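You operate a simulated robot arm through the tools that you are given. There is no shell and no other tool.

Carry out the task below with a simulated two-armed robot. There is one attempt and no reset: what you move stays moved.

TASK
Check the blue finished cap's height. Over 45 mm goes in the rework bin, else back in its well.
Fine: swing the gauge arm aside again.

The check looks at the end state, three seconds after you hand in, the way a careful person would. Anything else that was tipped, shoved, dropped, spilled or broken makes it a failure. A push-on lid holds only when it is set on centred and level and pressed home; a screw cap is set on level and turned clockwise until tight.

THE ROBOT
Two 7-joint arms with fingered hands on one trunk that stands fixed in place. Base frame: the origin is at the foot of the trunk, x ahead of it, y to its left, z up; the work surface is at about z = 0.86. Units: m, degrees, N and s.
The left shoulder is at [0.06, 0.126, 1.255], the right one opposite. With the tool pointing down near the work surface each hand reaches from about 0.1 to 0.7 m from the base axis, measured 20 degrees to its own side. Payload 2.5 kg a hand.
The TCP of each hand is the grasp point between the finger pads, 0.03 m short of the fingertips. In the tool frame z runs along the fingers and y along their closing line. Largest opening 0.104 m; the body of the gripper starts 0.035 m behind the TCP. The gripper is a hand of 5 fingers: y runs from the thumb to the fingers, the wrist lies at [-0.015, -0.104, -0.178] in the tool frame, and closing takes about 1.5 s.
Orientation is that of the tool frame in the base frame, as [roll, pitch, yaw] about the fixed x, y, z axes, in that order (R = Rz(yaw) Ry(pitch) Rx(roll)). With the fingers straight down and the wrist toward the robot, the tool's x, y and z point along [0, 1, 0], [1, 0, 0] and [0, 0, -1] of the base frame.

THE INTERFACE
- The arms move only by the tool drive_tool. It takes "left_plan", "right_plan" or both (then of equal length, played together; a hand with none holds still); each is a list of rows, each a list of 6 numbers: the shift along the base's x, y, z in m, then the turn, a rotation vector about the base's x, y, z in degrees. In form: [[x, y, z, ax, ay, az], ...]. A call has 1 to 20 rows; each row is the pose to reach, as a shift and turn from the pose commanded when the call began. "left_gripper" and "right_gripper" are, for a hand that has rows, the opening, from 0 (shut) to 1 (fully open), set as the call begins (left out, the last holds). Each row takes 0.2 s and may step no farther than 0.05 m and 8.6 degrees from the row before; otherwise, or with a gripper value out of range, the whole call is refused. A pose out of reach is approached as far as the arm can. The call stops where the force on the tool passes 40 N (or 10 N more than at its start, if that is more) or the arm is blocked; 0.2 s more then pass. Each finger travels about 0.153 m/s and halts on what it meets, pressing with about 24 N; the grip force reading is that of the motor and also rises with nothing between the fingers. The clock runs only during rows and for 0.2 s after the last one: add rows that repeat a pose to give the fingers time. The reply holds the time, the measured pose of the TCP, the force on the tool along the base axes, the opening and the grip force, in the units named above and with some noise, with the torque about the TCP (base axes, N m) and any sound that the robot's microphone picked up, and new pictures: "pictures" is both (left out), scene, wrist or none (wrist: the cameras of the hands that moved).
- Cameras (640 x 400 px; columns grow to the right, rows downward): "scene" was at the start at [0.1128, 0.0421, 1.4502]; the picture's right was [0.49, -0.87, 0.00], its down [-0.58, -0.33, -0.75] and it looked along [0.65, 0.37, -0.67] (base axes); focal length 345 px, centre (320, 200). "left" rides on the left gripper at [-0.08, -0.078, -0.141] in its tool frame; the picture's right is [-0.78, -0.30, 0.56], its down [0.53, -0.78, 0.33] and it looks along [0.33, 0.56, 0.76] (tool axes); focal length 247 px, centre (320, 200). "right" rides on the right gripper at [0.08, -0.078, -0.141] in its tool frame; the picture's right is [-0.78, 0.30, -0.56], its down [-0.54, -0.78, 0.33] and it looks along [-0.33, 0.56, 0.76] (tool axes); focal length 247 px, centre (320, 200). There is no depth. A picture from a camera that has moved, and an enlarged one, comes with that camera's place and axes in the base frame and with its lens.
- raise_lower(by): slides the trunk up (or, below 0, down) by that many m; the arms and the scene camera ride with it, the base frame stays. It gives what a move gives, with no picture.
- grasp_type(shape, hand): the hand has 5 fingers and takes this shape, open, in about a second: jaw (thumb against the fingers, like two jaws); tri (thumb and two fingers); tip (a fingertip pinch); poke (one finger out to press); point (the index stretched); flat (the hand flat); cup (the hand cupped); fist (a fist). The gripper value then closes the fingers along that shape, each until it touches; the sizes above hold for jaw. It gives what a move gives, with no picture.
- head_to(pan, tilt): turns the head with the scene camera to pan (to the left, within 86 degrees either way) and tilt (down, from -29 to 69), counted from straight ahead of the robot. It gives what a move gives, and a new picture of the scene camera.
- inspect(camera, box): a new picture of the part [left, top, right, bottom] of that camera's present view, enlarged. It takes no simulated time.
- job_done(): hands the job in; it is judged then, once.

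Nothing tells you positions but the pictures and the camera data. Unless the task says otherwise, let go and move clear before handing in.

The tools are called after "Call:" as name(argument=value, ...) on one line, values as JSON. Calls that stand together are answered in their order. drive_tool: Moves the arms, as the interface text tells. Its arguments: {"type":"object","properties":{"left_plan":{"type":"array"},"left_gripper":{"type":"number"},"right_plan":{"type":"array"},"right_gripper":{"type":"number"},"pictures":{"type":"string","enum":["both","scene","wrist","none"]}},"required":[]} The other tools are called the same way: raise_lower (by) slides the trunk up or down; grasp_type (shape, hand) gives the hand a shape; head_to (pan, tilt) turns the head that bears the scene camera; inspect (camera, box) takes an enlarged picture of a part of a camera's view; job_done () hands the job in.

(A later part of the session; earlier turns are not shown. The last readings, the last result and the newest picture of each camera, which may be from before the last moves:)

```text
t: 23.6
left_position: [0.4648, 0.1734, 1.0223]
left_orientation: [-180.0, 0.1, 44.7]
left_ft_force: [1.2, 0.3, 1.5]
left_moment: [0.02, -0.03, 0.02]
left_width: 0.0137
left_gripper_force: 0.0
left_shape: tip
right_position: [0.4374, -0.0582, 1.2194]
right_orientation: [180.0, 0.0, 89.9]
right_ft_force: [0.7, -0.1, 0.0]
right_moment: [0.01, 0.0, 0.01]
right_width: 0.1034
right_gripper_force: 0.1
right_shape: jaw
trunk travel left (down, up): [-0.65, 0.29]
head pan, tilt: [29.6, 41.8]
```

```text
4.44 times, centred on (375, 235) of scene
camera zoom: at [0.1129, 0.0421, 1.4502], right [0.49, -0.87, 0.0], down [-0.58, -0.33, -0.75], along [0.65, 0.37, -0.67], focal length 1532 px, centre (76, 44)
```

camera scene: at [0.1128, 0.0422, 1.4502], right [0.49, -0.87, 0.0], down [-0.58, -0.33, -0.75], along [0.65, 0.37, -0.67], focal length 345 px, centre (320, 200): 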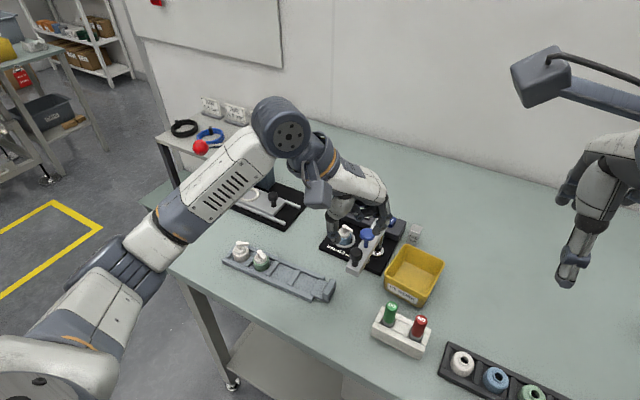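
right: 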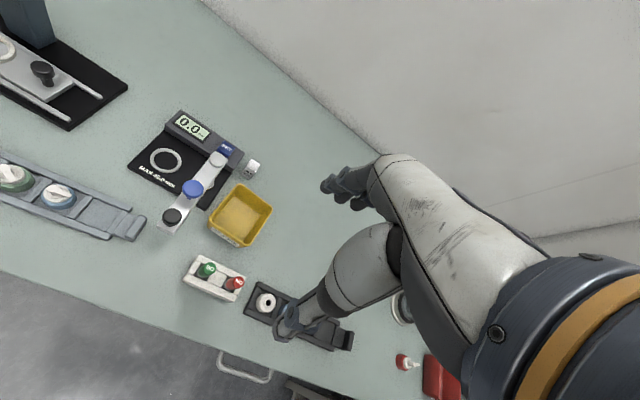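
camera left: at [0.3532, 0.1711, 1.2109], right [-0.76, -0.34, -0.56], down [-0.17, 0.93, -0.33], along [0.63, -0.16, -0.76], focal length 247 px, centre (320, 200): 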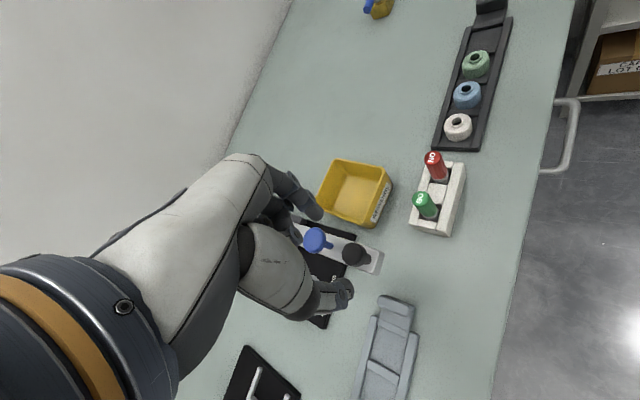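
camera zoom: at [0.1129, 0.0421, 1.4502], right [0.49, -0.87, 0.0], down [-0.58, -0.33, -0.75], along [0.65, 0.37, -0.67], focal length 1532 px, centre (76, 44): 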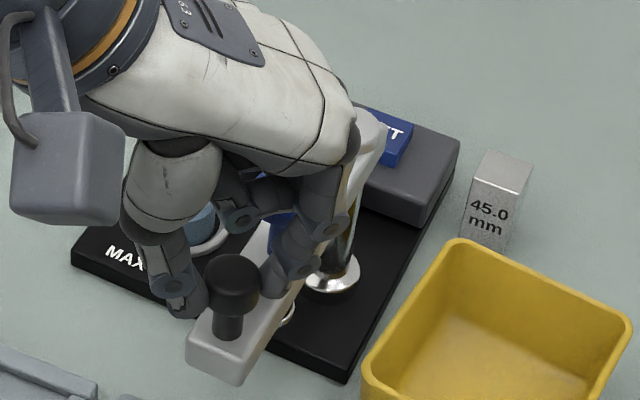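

The fingers are just at the knob; the pinch needs to close further. Closing fully.

Call:
drive_tool(left_plan=[[0, 0, 0, 0, 0, 0], [0, 0, 0, 0, 0, 0], [0, 0, 0, 0, 0, 0]], left_gripper=0.0, pictures="none")

Call:
inspect(camera="left", box=[240, 150, 400, 290])

Call:
inspect(camera="scene", box=[330, 190, 420, 280])

```text
t: 24.4
left_position: [0.4645, 0.1735, 1.019]
left_orientation: [180.0, 0.0, 44.8]
left_ft_force: [1.9, 0.6, -0.3]
left_moment: [-0.03, -0.07, 0.05]
left_width: 0.014
left_gripper_force: 23.8
left_shape: tip
right_position: [0.4383, -0.0587, 1.2193]
right_orientation: [180.0, 0.0, 90.0]
right_ft_force: [0.2, 0.1, 0.5]
right_moment: [-0.01, 0.0, -0.01]
right_width: 0.1037
right_gripper_force: 0.0
right_shape: jaw
trunk travel left (down, up): [-0.65, 0.29]
head pan, tilt: [29.6, 41.8]
```

```text
2.86 times, centred on (320, 220) of left
camera zoom: at [0.3537, 0.1714, 1.1611], right [-0.76, -0.34, -0.56], down [-0.17, 0.93, -0.33], along [0.63, -0.16, -0.76], focal length 706 px, centre (320, 143)
```

zoom: 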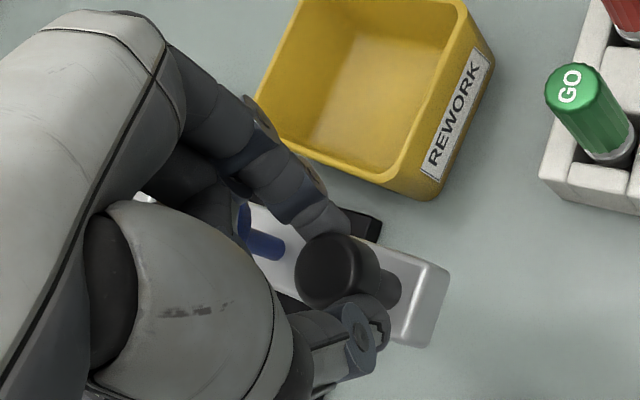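

```text
4.44 times, centred on (375, 235) of scene
camera zoom: at [0.1131, 0.0422, 1.4501], right [0.49, -0.87, 0.0], down [-0.58, -0.33, -0.75], along [0.65, 0.37, -0.67], focal length 1532 px, centre (76, 44)
```

zoom: 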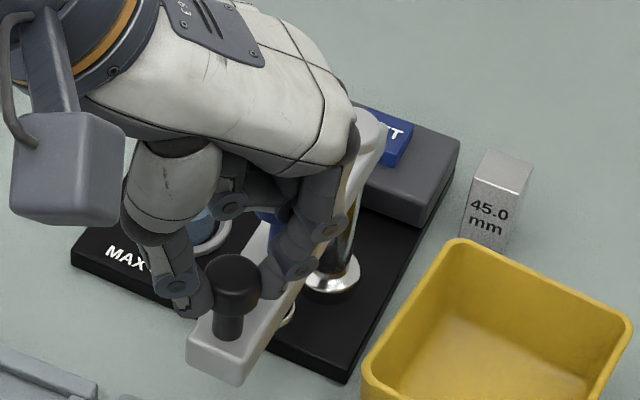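

The pinch holds the knob, but as the arm turns, the leaning index would run into the blue plunger. I'll release, back off, and use the straight "poke" finger to push the knob along its arc instead.

Call:
drive_tool(left_plan=[[0, 0, 0, 0, 0, 0], [0, 0, 0, 0, 0, 0], [0, 0, 0, 0, 0, 0], [0, 0, 0.03, 0, 0, 0], [0, 0, 0.07, 0, 0, 0], [-0.02, 0, 0.1, 0, 0, 0], [-0.02, 0, 0.1, 0, 0, 0]], left_gripper=0.4, pictures="none")

Call:
grasp_type(shape="poke", hand="left")

Call:
inspect(camera="left", box=[160, 90, 480, 340])

Call:
inspect(camera="scene", box=[280, 120, 440, 290])

Call:
inspect(camera="right", box=[0, 0, 200, 200])

```text
t: 26.0
left_position: [0.4457, 0.1724, 1.1206]
left_orientation: [180.0, 0.1, 44.7]
left_ft_force: [-0.4, 0.5, -0.3]
left_moment: [0.0, 0.05, 0.01]
left_width: 0.0409
left_gripper_force: 0.1
left_shape: tip
right_position: [0.4383, -0.0572, 1.2189]
right_orientation: [180.0, 0.0, 89.8]
right_ft_force: [0.1, 0.4, -0.1]
right_moment: [0.01, -0.01, 0.02]
right_width: 0.1036
right_gripper_force: 0.0
right_shape: jaw
trunk travel left (down, up): [-0.65, 0.29]
head pan, tilt: [29.6, 41.8]
```

```text
t: 26.9
left_position: [0.4447, 0.1724, 1.1212]
left_orientation: [180.0, 0.0, 44.6]
left_ft_force: [0.6, 0.2, -0.2]
left_moment: [-0.02, 0.01, -0.02]
left_width: 0.0
left_gripper_force: 0.1
left_shape: poke
right_position: [0.4377, -0.0576, 1.2193]
right_orientation: [-180.0, 0.0, 90.0]
right_ft_force: [0.1, -0.7, 0.4]
right_moment: [-0.01, 0.02, 0.01]
right_width: 0.1034
right_gripper_force: 0.1
right_shape: jaw
trunk travel left (down, up): [-0.65, 0.29]
head pan, tilt: [29.6, 41.8]
```

```text
1.60 times, centred on (320, 215) of left
camera zoom: at [0.3342, 0.1708, 1.2613], right [-0.76, -0.34, -0.56], down [-0.17, 0.93, -0.33], along [0.63, -0.16, -0.76], focal length 395 px, centre (320, 176)
```

zoom: 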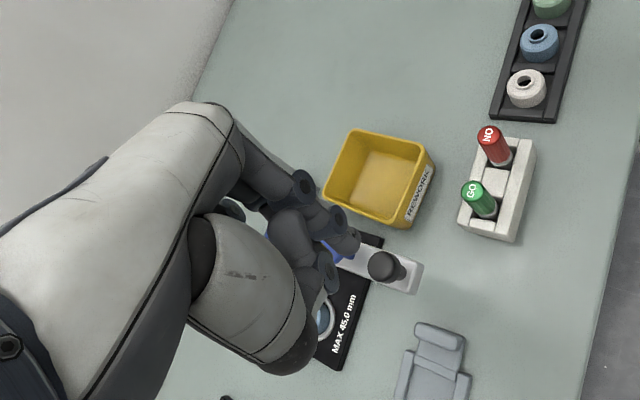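

```text
2.35 times, centred on (360, 205) of scene
camera zoom: at [0.1127, 0.0421, 1.4502], right [0.49, -0.87, 0.0], down [-0.58, -0.33, -0.75], along [0.65, 0.37, -0.67], focal length 811 px, centre (226, 188)
```

zoom: 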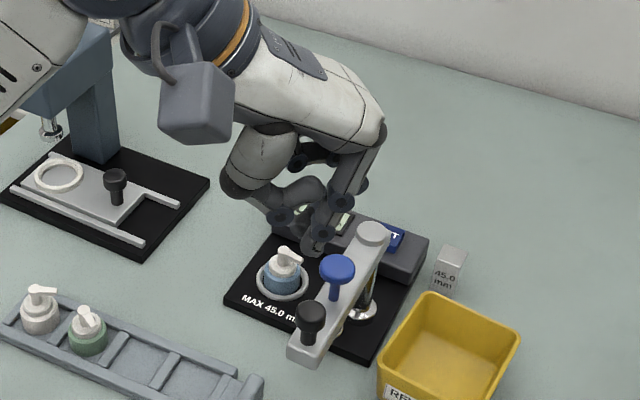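

```text
2.00 times, centred on (100, 100) of right
camera zoom: at [0.362, 0.0237, 1.3606], right [0.3, -0.78, 0.56], down [-0.78, -0.53, -0.33], along [0.56, -0.33, -0.76], focal length 494 px, centre (760, 400)
```

zoom: 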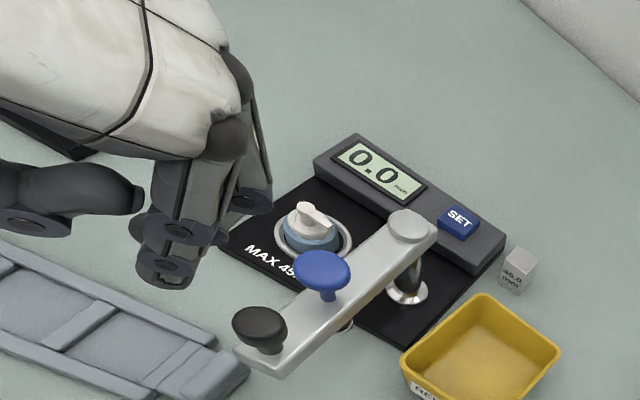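

The poke finger tip is about 33 mm below the TCP, close to its axis, with curled fingers about 18 mm above the tip. I'll position it on the right side of the black knob, with the tip at z≈0.994 beside the knob head.

Call:
drive_tool(left_plan=[[0.012, -0.02, 0, 0, 0, 0], [0.0235, -0.037, -0.015, 0, 0, 0], [0.0235, -0.037, -0.05, 0, 0, 0], [0.0235, -0.037, -0.08, 0, 0, 0], [0.0235, -0.037, -0.094, 0, 0, 0], [0.0235, -0.037, -0.094, 0, 0, 0]], pictures="none")

Call:
inspect(camera="left", box=[240, 150, 400, 290])

Call:
inspect(camera="scene", box=[330, 190, 420, 280])

Call:
inspect(camera="right", box=[20, 60, 180, 200])

```text
t: 28.3
left_position: [0.4678, 0.1352, 1.0267]
left_orientation: [179.9, 0.0, 44.6]
left_ft_force: [-0.8, 0.5, 0.2]
left_moment: [-0.01, 0.0, -0.05]
left_width: 0.0
left_gripper_force: 0.0
left_shape: poke
right_position: [0.4376, -0.059, 1.2184]
right_orientation: [179.9, 0.1, 89.9]
right_ft_force: [0.2, -0.5, -0.4]
right_moment: [0.01, 0.02, 0.0]
right_width: 0.1036
right_gripper_force: 0.1
right_shape: jaw
trunk travel left (down, up): [-0.65, 0.29]
head pan, tilt: [29.6, 41.8]
```

```text
2.86 times, centred on (320, 220) of left
camera zoom: at [0.3571, 0.1343, 1.1669], right [-0.76, -0.34, -0.56], down [-0.17, 0.93, -0.33], along [0.63, -0.16, -0.76], focal length 706 px, centre (320, 143)
```

zoom: 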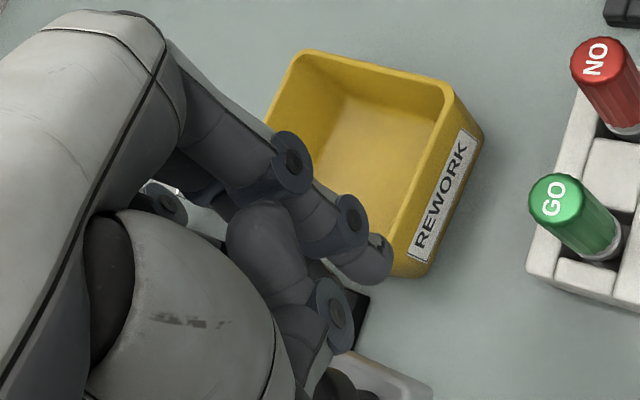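

```text
4.44 times, centred on (375, 235) of scene
camera zoom: at [0.1128, 0.0421, 1.4502], right [0.49, -0.87, 0.0], down [-0.58, -0.33, -0.75], along [0.65, 0.37, -0.67], focal length 1532 px, centre (76, 44)
```

zoom: 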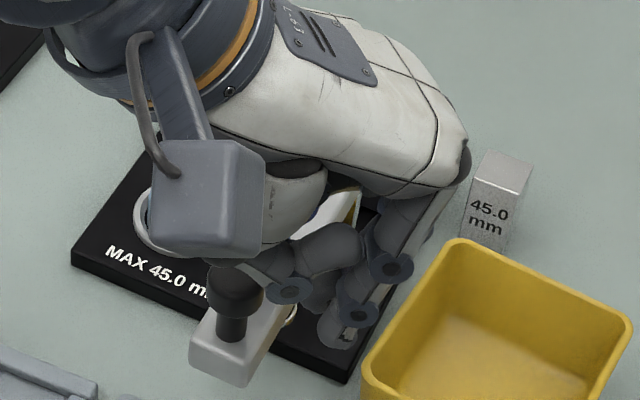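

```text
2.86 times, centred on (100, 130) of right
camera zoom: at [0.362, 0.0237, 1.3606], right [0.3, -0.78, 0.56], down [-0.78, -0.53, -0.33], along [0.56, -0.33, -0.76], focal length 706 px, centre (949, 400)
```

zoom: 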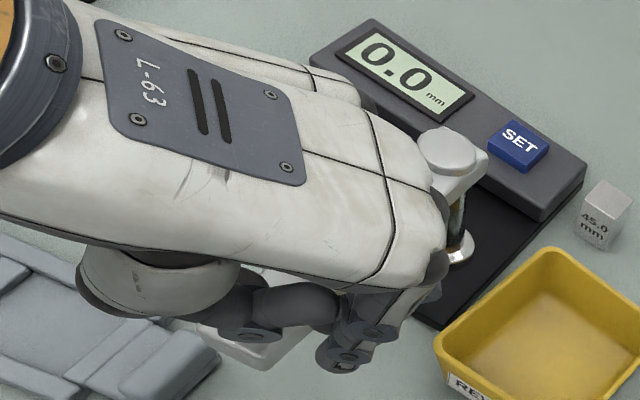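

The index tip is beside the knob, about 24 mm short of contact. I'll push slowly along the arc toward +y for the first part and check how the arm responds.

Call:
drive_tool(left_plan=[[0.004, 0.01, 0, 0, 0, 0], [0.004, 0.0201, 0, 0, 0, 0], [0.003, 0.0275, 0, 0, 0, 0], [0.0023, 0.035, 0, 0, 0, 0], [0.0024, 0.0425, 0, 0, 0, 0], [0.0024, 0.0499, 0, 0, 0, 0], [0.0024, 0.0499, 0, 0, 0, 0]], pictures="none")

Call:
inspect(camera="scene", box=[320, 180, 420, 280])

Call:
inspect(camera="right", box=[20, 60, 180, 200])

Call:
inspect(camera="left", box=[240, 150, 400, 290])

```text
t: 29.9
left_position: [0.4706, 0.1853, 1.0266]
left_orientation: [-180.0, 0.1, 44.7]
left_ft_force: [0.0, -0.3, 0.2]
left_moment: [0.03, -0.01, -0.01]
left_width: 0.0002
left_gripper_force: 0.1
left_shape: poke
right_position: [0.4378, -0.0589, 1.219]
right_orientation: [-179.9, 0.0, 89.9]
right_ft_force: [0.6, 0.8, 0.1]
right_moment: [-0.01, -0.02, 0.0]
right_width: 0.1037
right_gripper_force: 0.1
right_shape: jaw
trunk travel left (down, up): [-0.65, 0.29]
head pan, tilt: [29.6, 41.8]
```

```text
4.00 times, centred on (370, 230) of scene
camera zoom: at [0.1128, 0.0421, 1.4502], right [0.49, -0.87, 0.0], down [-0.58, -0.33, -0.75], along [0.65, 0.37, -0.67], focal length 1379 px, centre (120, 80)
```

zoom: 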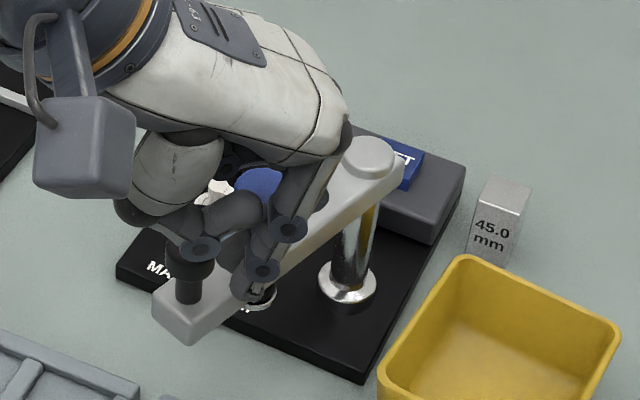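

```text
2.86 times, centred on (100, 130) of right
camera zoom: at [0.3621, 0.0237, 1.3606], right [0.3, -0.78, 0.56], down [-0.78, -0.53, -0.33], along [0.56, -0.33, -0.76], focal length 706 px, centre (949, 400)
```

zoom: 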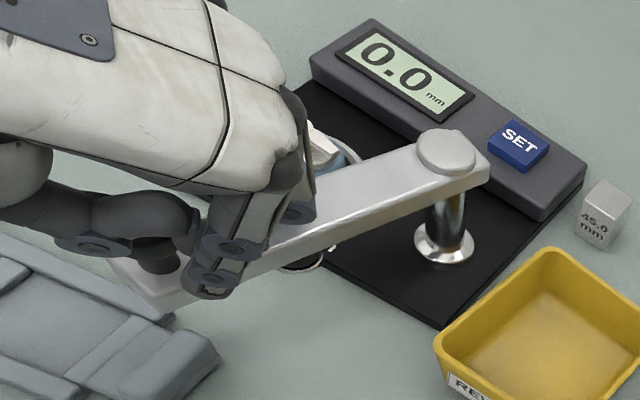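

```text
2.86 times, centred on (320, 220) of left
camera zoom: at [0.3597, 0.1841, 1.1672], right [-0.76, -0.34, -0.56], down [-0.17, 0.93, -0.33], along [0.63, -0.16, -0.76], focal length 706 px, centre (320, 143)
```

zoom: 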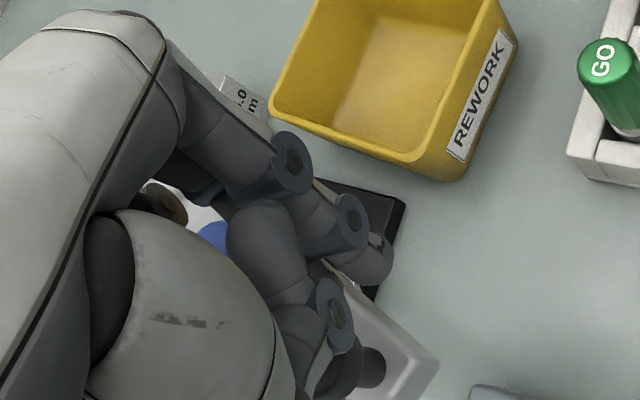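

The arm swings freely with the push. I'll continue along the arc to about arm angle 119°, then check the probe foot's clearance over the cap before going further.

Call:
drive_tool(left_plan=[[0.0024, 0.017, 0, 0, 0, 0], [0.0071, 0.0334, 0, 0, 0, 0], [0.014, 0.049, 0, 0, 0, 0], [0.0231, 0.0635, 0, 0, 0, 0], [0.0341, 0.0766, 0, 0, 0, 0], [0.04, 0.0825, 0, 0, 0, 0], [0.0468, 0.088, 0, 0, 0, 0], [0.0468, 0.088, 0, 0, 0, 0]], pictures="none")

Call:
inspect(camera="scene", box=[310, 170, 430, 280])

Call:
inspect(camera="right", box=[20, 40, 180, 180])

Call:
inspect(camera="left", box=[200, 130, 420, 320])

```text
t: 31.7
left_position: [0.5174, 0.2745, 1.0275]
left_orientation: [-179.9, 0.0, 44.6]
left_ft_force: [0.2, -0.2, 0.2]
left_moment: [0.02, 0.0, -0.03]
left_width: 0.0
left_gripper_force: 0.2
left_shape: poke
right_position: [0.4377, -0.0585, 1.2196]
right_orientation: [180.0, 0.0, 89.8]
right_ft_force: [0.4, 0.7, -0.7]
right_moment: [0.02, -0.02, 0.0]
right_width: 0.1036
right_gripper_force: 0.1
right_shape: jaw
trunk travel left (down, up): [-0.65, 0.29]
head pan, tilt: [29.6, 41.8]
```

```text
3.64 times, centred on (370, 225) of scene
camera zoom: at [0.1127, 0.0421, 1.4502], right [0.49, -0.87, 0.0], down [-0.58, -0.33, -0.75], along [0.65, 0.37, -0.67], focal length 1254 px, centre (138, 109)
```

zoom: 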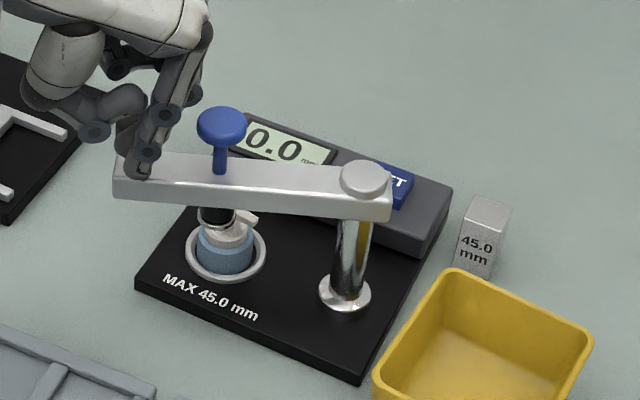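

```text
2.86 times, centred on (100, 110) of right
camera zoom: at [0.362, 0.0237, 1.3606], right [0.3, -0.78, 0.56], down [-0.78, -0.53, -0.33], along [0.56, -0.33, -0.76], focal length 706 px, centre (949, 457)
```

zoom: 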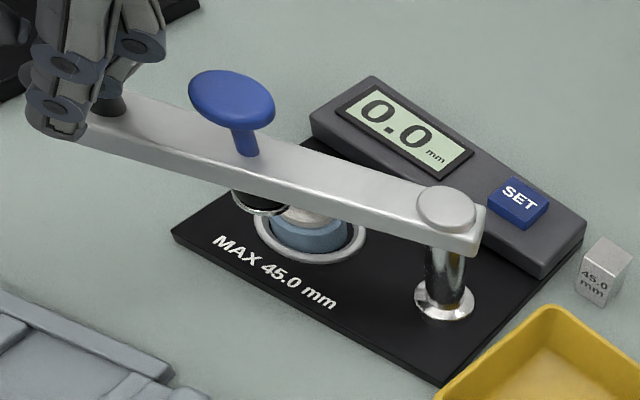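

```text
2.11 times, centred on (310, 225) of left
camera zoom: at [0.4064, 0.2725, 1.1675], right [-0.76, -0.34, -0.56], down [-0.17, 0.93, -0.33], along [0.63, -0.16, -0.76], focal length 520 px, centre (341, 147)
```

zoom: 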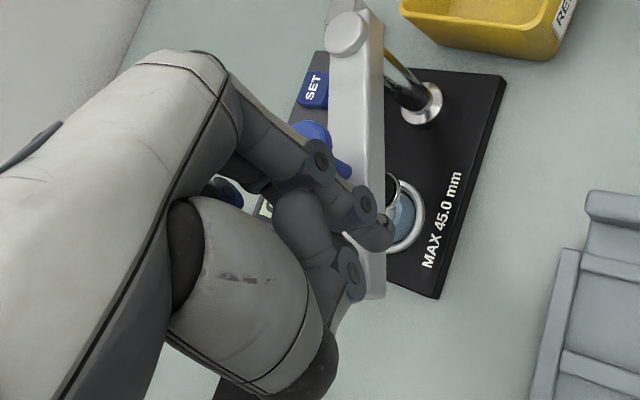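

The arm is now at about 111° and the foot (z≈0.935) clears the cap top (≈0.918). I'll push on to about 95° and check again.

Call:
drive_tool(left_plan=[[0.007, 0.005, 0, 0, 0, 0], [0.0142, 0.0096, 0, 0, 0, 0], [0.022, 0.0135, 0, 0, 0, 0], [0.0295, 0.0171, 0, 0, 0, 0], [0.0295, 0.0171, 0, 0, 0, 0]], pictures="none")

Call:
inspect(camera="scene", box=[310, 170, 430, 280])

Call:
inspect(camera="right", box=[20, 20, 180, 180])

Call:
inspect(camera="left", box=[200, 130, 420, 320])

```text
t: 32.9
left_position: [0.5468, 0.2927, 1.0262]
left_orientation: [180.0, 0.0, 44.7]
left_ft_force: [0.6, 0.2, 0.0]
left_moment: [-0.02, 0.01, 0.01]
left_width: 0.0001
left_gripper_force: 0.2
left_shape: poke
right_position: [0.4387, -0.0582, 1.2195]
right_orientation: [-180.0, 0.0, 89.9]
right_ft_force: [-0.7, 0.5, -0.4]
right_moment: [0.01, -0.03, 0.01]
right_width: 0.1034
right_gripper_force: 0.0
right_shape: jaw
trunk travel left (down, up): [-0.65, 0.29]
head pan, tilt: [29.6, 41.8]
```

```text
3.64 times, centred on (370, 225) of scene
camera zoom: at [0.1127, 0.0422, 1.4502], right [0.49, -0.87, 0.0], down [-0.58, -0.33, -0.75], along [0.65, 0.37, -0.67], focal length 1254 px, centre (138, 109)
```

zoom: 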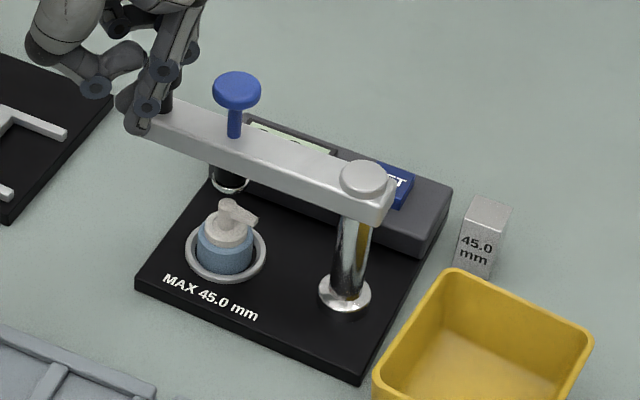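

```text
2.50 times, centred on (100, 100) of right
camera zoom: at [0.362, 0.0238, 1.3606], right [0.3, -0.78, 0.56], down [-0.78, -0.53, -0.33], along [0.56, -0.33, -0.76], focal length 617 px, centre (870, 450)
```

zoom: 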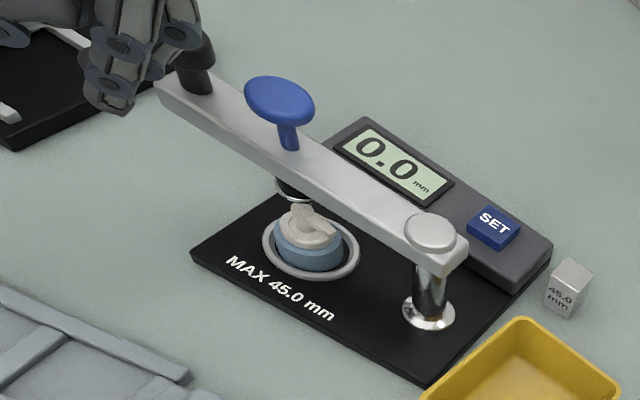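

```text
2.11 times, centred on (310, 225) of left
camera zoom: at [0.4358, 0.2894, 1.1672], right [-0.76, -0.34, -0.56], down [-0.17, 0.93, -0.33], along [0.63, -0.16, -0.76], focal length 520 px, centre (341, 147)
```

zoom: 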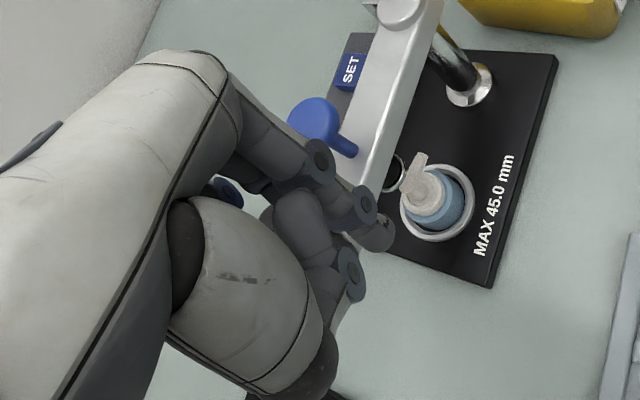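

The arm is now over the ring, with the probe foot above the cap's stem top. Next I'll raise the finger, move it above the blue plunger at about (0.587, 0.250), and look before pressing.

Call:
drive_tool(left_plan=[[-0.004, 0, 0.005, 0, 0, 0], [-0.004, 0, 0.035, 0, 0, 0], [0.012, -0.012, 0.035, 0, 0, 0], [0.03, -0.024, 0.035, 0, 0, 0], [0.0477, -0.0352, 0.033, 0, 0, 0], [0.0477, -0.0352, 0.026, 0, 0, 0], [0.0477, -0.0352, 0.026, 0, 0, 0]], pictures="none")

Call:
inspect(camera="scene", box=[310, 170, 430, 280])

Call:
inspect(camera="right", box=[20, 20, 180, 180])

Call:
inspect(camera="left", box=[240, 150, 400, 290])

```text
t: 34.5
left_position: [0.5942, 0.2557, 1.0537]
left_orientation: [179.9, 0.0, 44.7]
left_ft_force: [-0.5, 0.2, -0.3]
left_moment: [-0.01, 0.0, -0.01]
left_width: 0.0
left_gripper_force: 0.0
left_shape: poke
right_position: [0.4378, -0.0585, 1.2202]
right_orientation: [180.0, -0.1, 89.9]
right_ft_force: [0.3, 0.3, -0.2]
right_moment: [0.01, 0.0, 0.01]
right_width: 0.1033
right_gripper_force: 0.0
right_shape: jaw
trunk travel left (down, up): [-0.65, 0.29]
head pan, tilt: [29.6, 41.8]
```

```text
3.64 times, centred on (370, 225) of scene
camera zoom: at [0.1128, 0.042, 1.4502], right [0.49, -0.87, 0.0], down [-0.58, -0.33, -0.75], along [0.65, 0.37, -0.67], focal length 1254 px, centre (138, 109)
```

zoom: 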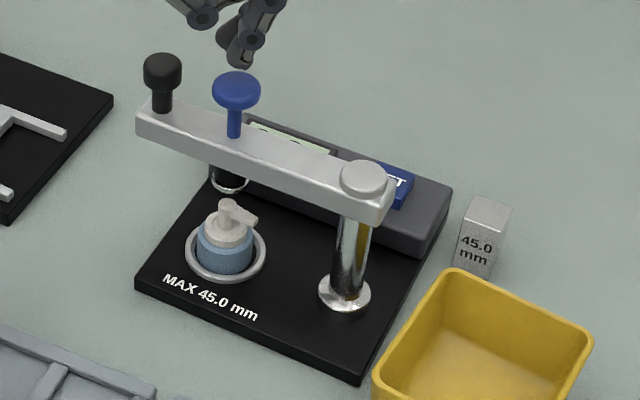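

```text
2.50 times, centred on (100, 100) of right
camera zoom: at [0.3621, 0.0236, 1.3606], right [0.3, -0.78, 0.56], down [-0.78, -0.53, -0.33], along [0.56, -0.33, -0.76], focal length 617 px, centre (870, 450)
```

zoom: 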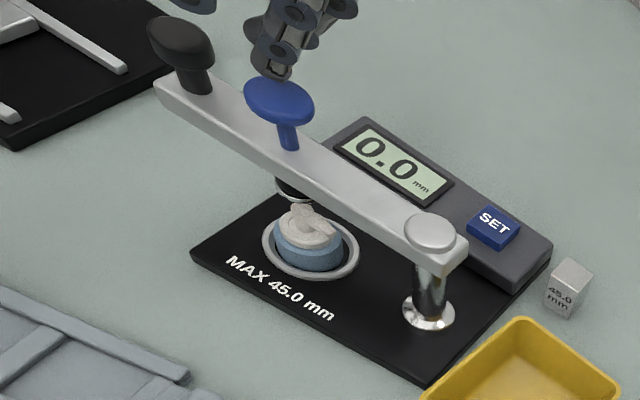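

```text
2.86 times, centred on (320, 220) of left
camera zoom: at [0.4834, 0.2534, 1.1934], right [-0.76, -0.34, -0.56], down [-0.17, 0.93, -0.33], along [0.63, -0.16, -0.76], focal length 706 px, centre (320, 143)
```

zoom: 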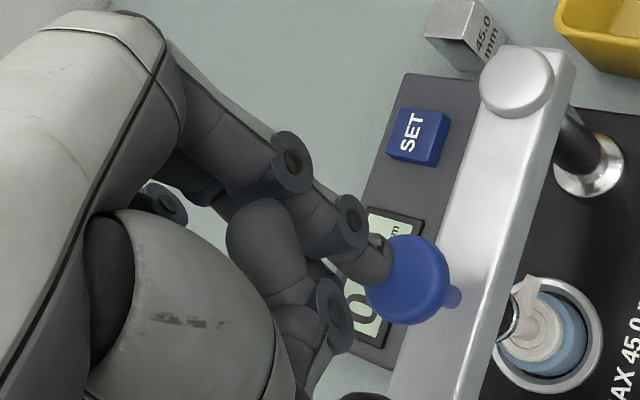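

The fingertip will come down centred on the blue plunger. I'll lower gradually, watching force and display.

Call:
drive_tool(left_plan=[[0, 0, -0.006, 0, 0, 0], [0, 0, -0.011, 0, 0, 0], [0, 0, -0.016, 0, 0, 0], [0, 0, -0.016, 0, 0, 0]], pictures="none")

Call:
inspect(camera="scene", box=[320, 170, 400, 260])

Call:
inspect(camera="right", box=[20, 20, 180, 160])

```text
t: 35.5
left_position: [0.5942, 0.2564, 1.038]
left_orientation: [-179.9, 0.0, 44.7]
left_ft_force: [0.8, -0.1, 0.1]
left_moment: [0.01, -0.01, -0.01]
left_width: 0.0
left_gripper_force: 0.1
left_shape: poke
right_position: [0.4388, -0.0583, 1.2186]
right_orientation: [180.0, 0.0, 89.8]
right_ft_force: [0.2, -0.5, 0.3]
right_moment: [0.0, 0.01, 0.01]
right_width: 0.1036
right_gripper_force: 0.1
right_shape: jaw
trunk travel left (down, up): [-0.65, 0.29]
head pan, tilt: [29.6, 41.8]
```

```text
4.44 times, centred on (360, 215) of scene
camera zoom: at [0.1127, 0.042, 1.4502], right [0.49, -0.87, 0.0], down [-0.58, -0.33, -0.75], along [0.65, 0.37, -0.67], focal length 1532 px, centre (142, 133)
```

zoom: 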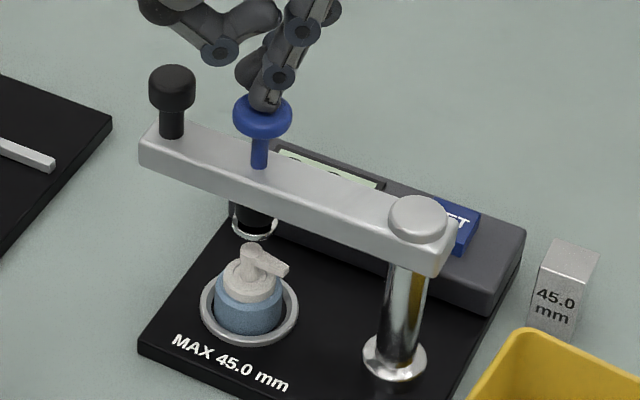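

```text
2.86 times, centred on (100, 90) of right
camera zoom: at [0.3619, 0.0237, 1.3606], right [0.3, -0.78, 0.56], down [-0.78, -0.53, -0.33], along [0.56, -0.33, -0.76], focal length 706 px, centre (949, 514)
```

zoom: 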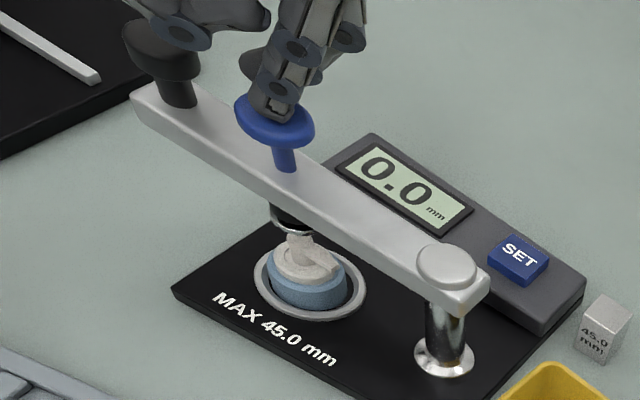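

The plunger moves with very little resistance. I'll continue pressing in small steps.

Call:
drive_tool(left_plan=[[0, 0, -0.003, 0, 0, 0], [0, 0, -0.006, 0, 0, 0], [0, 0, -0.008, 0, 0, 0], [0, 0, -0.008, 0, 0, 0]], pictures="none")

Call:
inspect(camera="scene", box=[320, 170, 400, 260])

Call:
inspect(camera="right", box=[20, 20, 180, 160])

```text
t: 36.5
left_position: [0.5944, 0.2561, 1.03]
left_orientation: [-180.0, 0.1, 44.6]
left_ft_force: [-0.3, -0.6, 1.8]
left_moment: [0.02, -0.03, -0.01]
left_width: 0.0
left_gripper_force: 0.1
left_shape: poke
right_position: [0.4387, -0.0592, 1.2179]
right_orientation: [-180.0, 0.0, 90.0]
right_ft_force: [0.0, 0.7, 0.7]
right_moment: [0.0, -0.01, 0.01]
right_width: 0.1034
right_gripper_force: 0.0
right_shape: jaw
trunk travel left (down, up): [-0.65, 0.29]
head pan, tilt: [29.6, 41.8]
```

```text
4.44 times, centred on (360, 215) of scene
camera zoom: at [0.1126, 0.042, 1.4502], right [0.49, -0.87, 0.0], down [-0.58, -0.33, -0.75], along [0.65, 0.37, -0.67], focal length 1532 px, centre (142, 133)
```

zoom: 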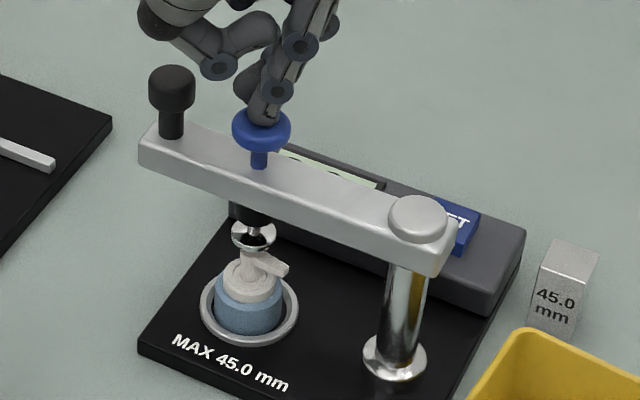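

```text
2.86 times, centred on (100, 90) of right
camera zoom: at [0.3618, 0.0236, 1.3607], right [0.3, -0.78, 0.56], down [-0.78, -0.53, -0.33], along [0.56, -0.33, -0.76], focal length 706 px, centre (949, 514)
```

zoom: 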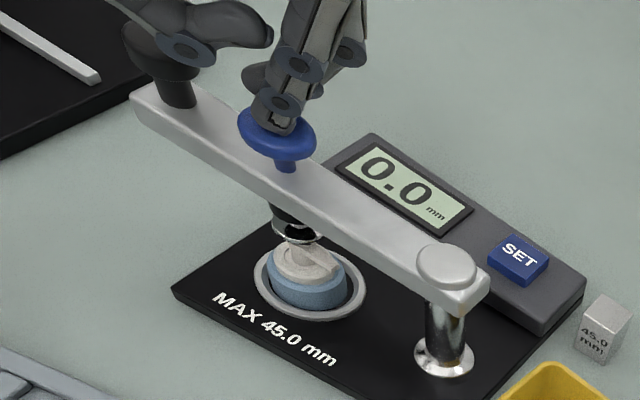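

The foot is descending toward the cap top, 1.8 N so far. I'll continue in 2 mm steps until it contacts.

Call:
drive_tool(left_plan=[[0, 0, -0.002, 0, 0, 0], [0, 0, -0.004, 0, 0, 0], [0, 0, -0.004, 0, 0, 0]], pictures="none")

Call:
inspect(camera="scene", box=[320, 170, 400, 260])

Call:
inspect(camera="right", box=[20, 20, 180, 160])

```text
t: 37.3
left_position: [0.5941, 0.2569, 1.026]
left_orientation: [-179.9, 0.0, 44.7]
left_ft_force: [-0.2, -0.6, 2.4]
left_moment: [0.02, 0.01, 0.02]
left_width: 0.0
left_gripper_force: 0.0
left_shape: poke
right_position: [0.4385, -0.0576, 1.2197]
right_orientation: [180.0, -0.1, 89.9]
right_ft_force: [-0.1, -0.1, 0.4]
right_moment: [-0.02, -0.01, 0.02]
right_width: 0.1037
right_gripper_force: 0.1
right_shape: jaw
trunk travel left (down, up): [-0.65, 0.29]
head pan, tilt: [29.6, 41.8]
```

```text
4.44 times, centred on (360, 215) of scene
camera zoom: at [0.1126, 0.0421, 1.4502], right [0.49, -0.87, 0.0], down [-0.58, -0.33, -0.75], along [0.65, 0.37, -0.67], focal length 1532 px, centre (142, 133)
```

zoom: 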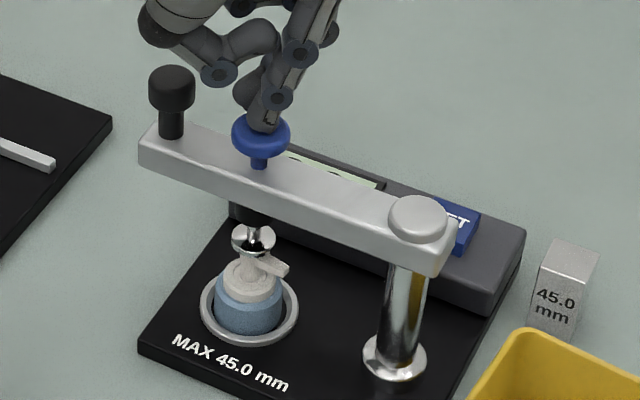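

```text
2.86 times, centred on (100, 90) of right
camera zoom: at [0.3618, 0.0237, 1.3606], right [0.3, -0.78, 0.56], down [-0.78, -0.53, -0.33], along [0.56, -0.33, -0.76], focal length 706 px, centre (949, 514)
```

zoom: 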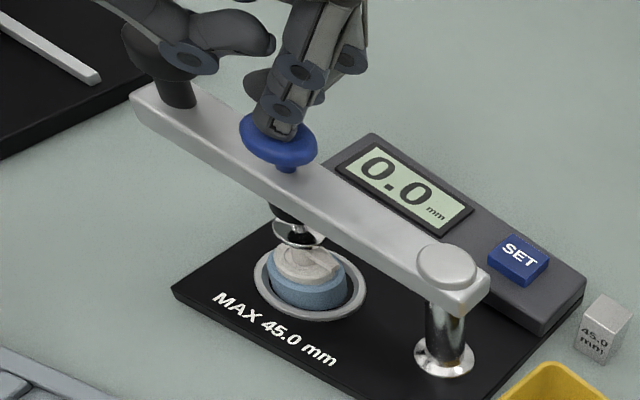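

I'll look closely at the foot relative to the stem before pressing further.

Call:
inspect(camera="scene", box=[330, 205, 370, 250])

Call:
inspect(camera="right", box=[70, 70, 130, 130])

Call:
inspect(camera="left", box=[340, 180, 430, 270])

```text
8.89 times, centred on (350, 228) of scene
camera zoom: at [0.1126, 0.0421, 1.4502], right [0.49, -0.87, 0.0], down [-0.58, -0.33, -0.75], along [0.65, 0.37, -0.67], focal length 3064 px, centre (53, -44)
```

zoom: 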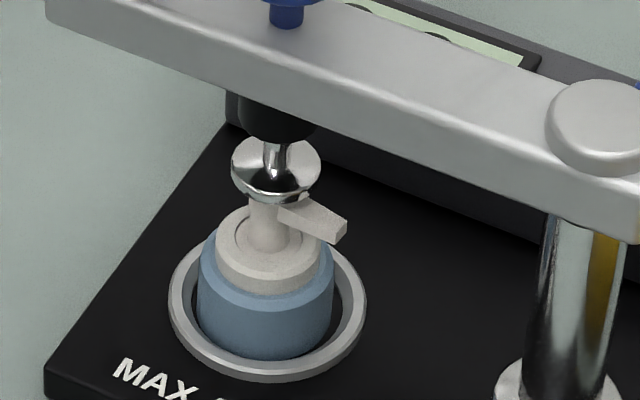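

```text
6.67 times, centred on (100, 100) of right
camera zoom: at [0.3618, 0.0237, 1.3606], right [0.3, -0.78, 0.56], down [-0.78, -0.53, -0.33], along [0.56, -0.33, -0.76], focal length 1646 px, centre (1787, 867)
```

zoom: 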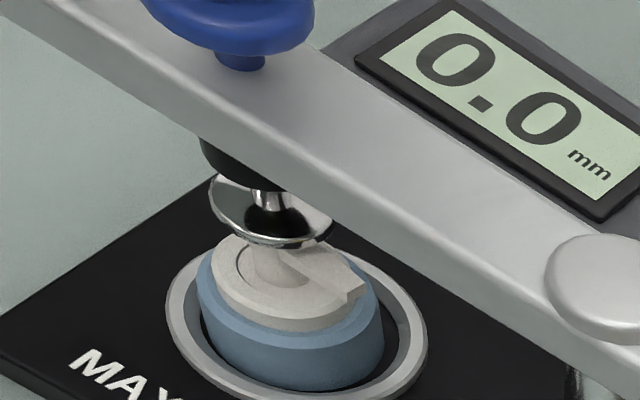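

```text
4.44 times, centred on (385, 225) of left
camera zoom: at [0.4832, 0.2534, 1.1655], right [-0.76, -0.34, -0.56], down [-0.17, 0.93, -0.33], along [0.63, -0.16, -0.76], focal length 1098 px, centre (31, 89)
```

zoom: 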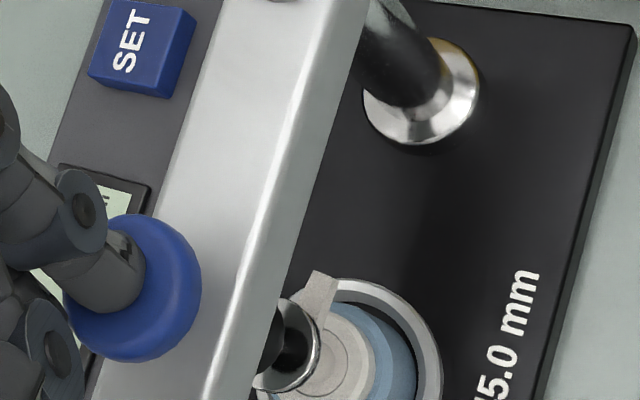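

The foot disc is right above the stem top and well centred over it. Pressing on in 1 mm steps.

Call:
drive_tool(left_plan=[[0, 0, -0.001, 0, 0, 0], [0, 0, -0.002, 0, 0, 0], [0, 0, -0.002, 0, 0, 0]], pictures="none")

Call:
inspect(camera="right", box=[60, 60, 140, 130])

Call:
inspect(camera="scene", box=[330, 205, 370, 250])

```text
t: 38.1
left_position: [0.5944, 0.2563, 1.0235]
left_orientation: [-180.0, 0.1, 44.7]
left_ft_force: [-0.4, 0.3, 2.1]
left_moment: [0.02, 0.0, -0.01]
left_width: 0.0
left_gripper_force: 0.1
left_shape: poke
right_position: [0.4378, -0.0586, 1.2189]
right_orientation: [-179.9, -0.1, 89.9]
right_ft_force: [0.5, -0.1, 0.7]
right_moment: [-0.01, -0.02, 0.01]
right_width: 0.1036
right_gripper_force: 0.0
right_shape: jaw
trunk travel left (down, up): [-0.65, 0.29]
head pan, tilt: [29.6, 41.8]
```

```text
5.71 times, centred on (100, 95) of right
camera zoom: at [0.3618, 0.0236, 1.3607], right [0.3, -0.78, 0.56], down [-0.78, -0.53, -0.33], along [0.56, -0.33, -0.76], focal length 1411 px, centre (1577, 800)
```

zoom: 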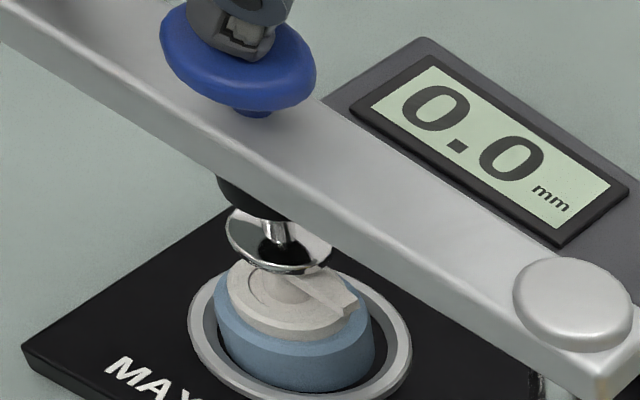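

```text
8.89 times, centred on (350, 228) of scene
camera zoom: at [0.1126, 0.0419, 1.4502], right [0.49, -0.87, 0.0], down [-0.58, -0.33, -0.75], along [0.65, 0.37, -0.67], focal length 3064 px, centre (53, -44)
```

zoom: 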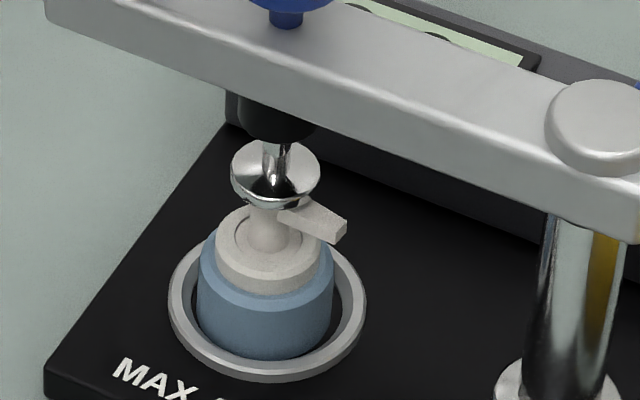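

Still descending with about 2 N spring force. Continuing another 2 mm.

Call:
drive_tool(left_plan=[[0, 0, -0.001, 0, 0, 0], [0, 0, -0.002, 0, 0, 0], [0, 0, -0.002, 0, 0, 0]], pictures="none")

Call:
inspect(camera="right", box=[60, 60, 140, 130])

Call:
inspect(camera="scene", box=[330, 205, 370, 250])

```text
t: 38.9
left_position: [0.5942, 0.2549, 1.0212]
left_orientation: [180.0, -0.1, 44.7]
left_ft_force: [1.1, -0.4, 2.7]
left_moment: [0.02, -0.03, 0.0]
left_width: 0.0002
left_gripper_force: 0.1
left_shape: poke
right_position: [0.4372, -0.0577, 1.2199]
right_orientation: [179.9, 0.0, 89.9]
right_ft_force: [-0.2, 0.2, -0.9]
right_moment: [-0.01, -0.04, 0.02]
right_width: 0.1038
right_gripper_force: 0.1
right_shape: jaw
trunk travel left (down, up): [-0.65, 0.29]
head pan, tilt: [29.6, 41.8]
```

```text
5.71 times, centred on (100, 95) of right
camera zoom: at [0.3617, 0.0236, 1.3607], right [0.3, -0.78, 0.56], down [-0.78, -0.53, -0.33], along [0.56, -0.33, -0.76], focal length 1411 px, centre (1577, 800)
```

zoom: 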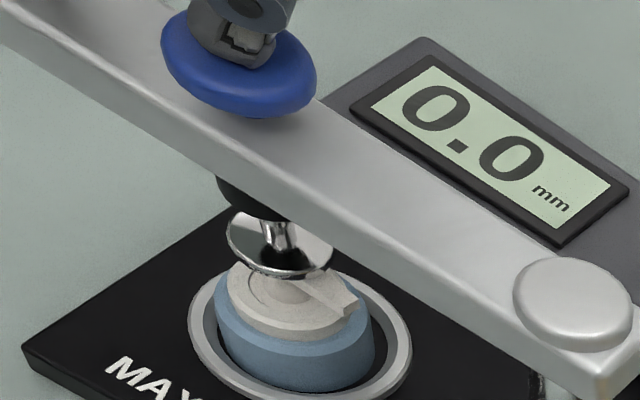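

```text
8.89 times, centred on (350, 228) of scene
camera zoom: at [0.1125, 0.0419, 1.4502], right [0.49, -0.87, 0.0], down [-0.58, -0.33, -0.75], along [0.65, 0.37, -0.67], focal length 3064 px, centre (53, -44)
```

zoom: 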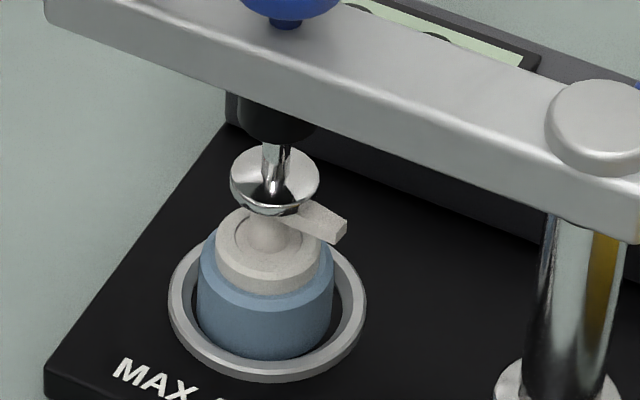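

Force is still just the spring. Another 2 mm.

Call:
drive_tool(left_plan=[[0, 0, -0.001, 0, 0, 0], [0, 0, -0.002, 0, 0, 0], [0, 0, -0.002, 0, 0, 0]], pictures="none")

Call:
inspect(camera="right", box=[60, 60, 140, 130])

Call:
inspect(camera="scene", box=[330, 205, 370, 250])

```text
t: 39.7
left_position: [0.5942, 0.2563, 1.0204]
left_orientation: [180.0, 0.0, 44.8]
left_ft_force: [-0.2, -0.2, 3.1]
left_moment: [-0.03, 0.0, 0.0]
left_width: 0.0
left_gripper_force: 0.1
left_shape: poke
right_position: [0.4388, -0.0588, 1.2199]
right_orientation: [179.9, 0.0, 89.9]
right_ft_force: [0.1, 0.8, -0.3]
right_moment: [0.01, -0.02, -0.01]
right_width: 0.1036
right_gripper_force: 0.1
right_shape: jaw
trunk travel left (down, up): [-0.65, 0.29]
head pan, tilt: [29.6, 41.8]
heard: click
```

```text
5.71 times, centred on (100, 95) of right
camera zoom: at [0.3617, 0.0235, 1.3607], right [0.3, -0.78, 0.56], down [-0.78, -0.53, -0.33], along [0.56, -0.33, -0.76], focal length 1411 px, centre (1577, 800)
```

zoom: 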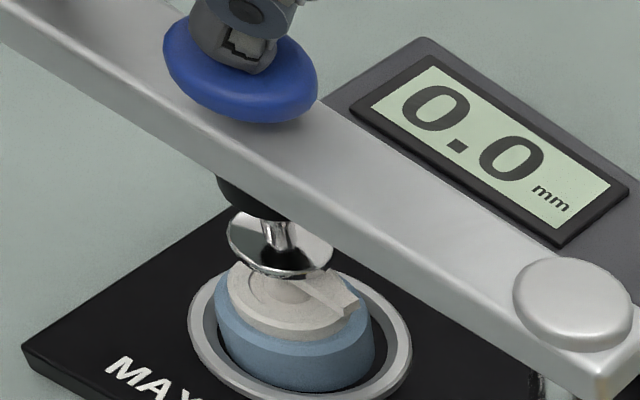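

```text
8.89 times, centred on (350, 228) of scene
camera zoom: at [0.1124, 0.0418, 1.4502], right [0.49, -0.87, 0.0], down [-0.58, -0.33, -0.75], along [0.65, 0.37, -0.67], focal length 3064 px, centre (53, -44)
```

zoom: 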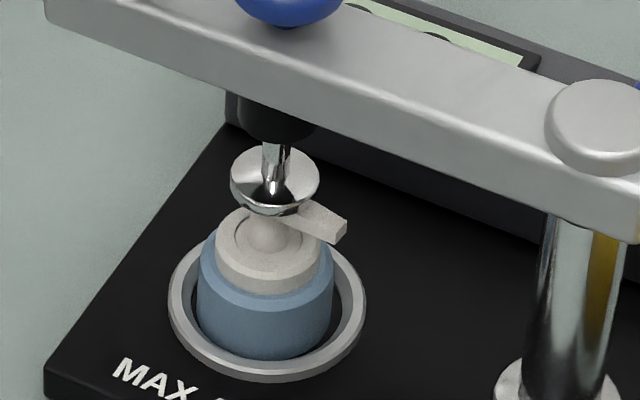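

A click was heard and the foot has stopped on the cap while the knob moved further. I'll wait a moment and re-read the display.

Call:
drive_tool(left_plan=[[0, 0, 0, 0, 0, 0], [0, 0, 0, 0, 0, 0], [0, 0, 0, 0, 0, 0]], pictures="both")

Call:
inspect(camera="right", box=[60, 40, 180, 140])

```text
t: 40.5
left_position: [0.5942, 0.2562, 1.0197]
left_orientation: [179.9, 0.1, 44.7]
left_ft_force: [-0.5, -1.6, 3.2]
left_moment: [0.0, -0.02, 0.01]
left_width: 0.0001
left_gripper_force: 0.0
left_shape: poke
right_position: [0.4376, -0.0585, 1.2192]
right_orientation: [180.0, 0.0, 89.9]
right_ft_force: [0.2, 1.1, 0.3]
right_moment: [0.01, 0.01, 0.02]
right_width: 0.1036
right_gripper_force: 0.1
right_shape: jaw
trunk travel left (down, up): [-0.65, 0.29]
head pan, tilt: [29.6, 41.8]
camera scene: at [0.1124, 0.0418, 1.4502], right [0.49, -0.87, 0.0], down [-0.58, -0.33, -0.75], along [0.65, 0.37, -0.67], focal length 345 px, centre (320, 200)
camera left: at [0.483, 0.2538, 1.1596], right [-0.76, -0.34, -0.56], down [-0.17, 0.93, -0.33], along [0.63, -0.16, -0.76], focal length 247 px, centre (320, 200)
```

scene: 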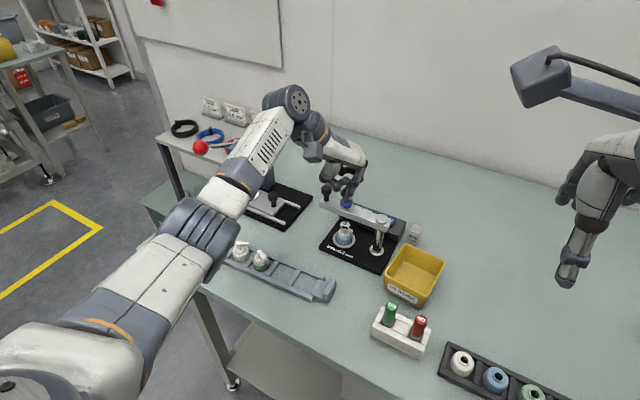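
left: 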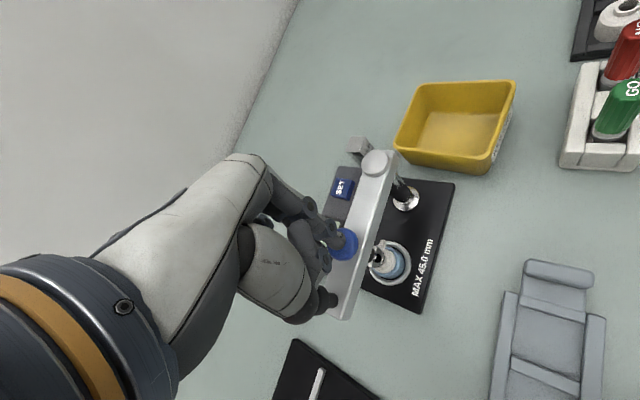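

```text
4.00 times, centred on (120, 90) of right
camera zoom: at [0.3617, 0.0235, 1.3607], right [0.29, -0.78, 0.56], down [-0.78, -0.53, -0.33], along [0.56, -0.33, -0.76], focal length 988 px, centre (1120, 640)
```

zoom: 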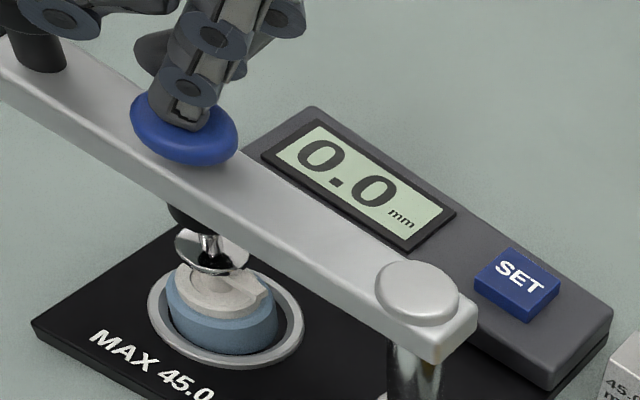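

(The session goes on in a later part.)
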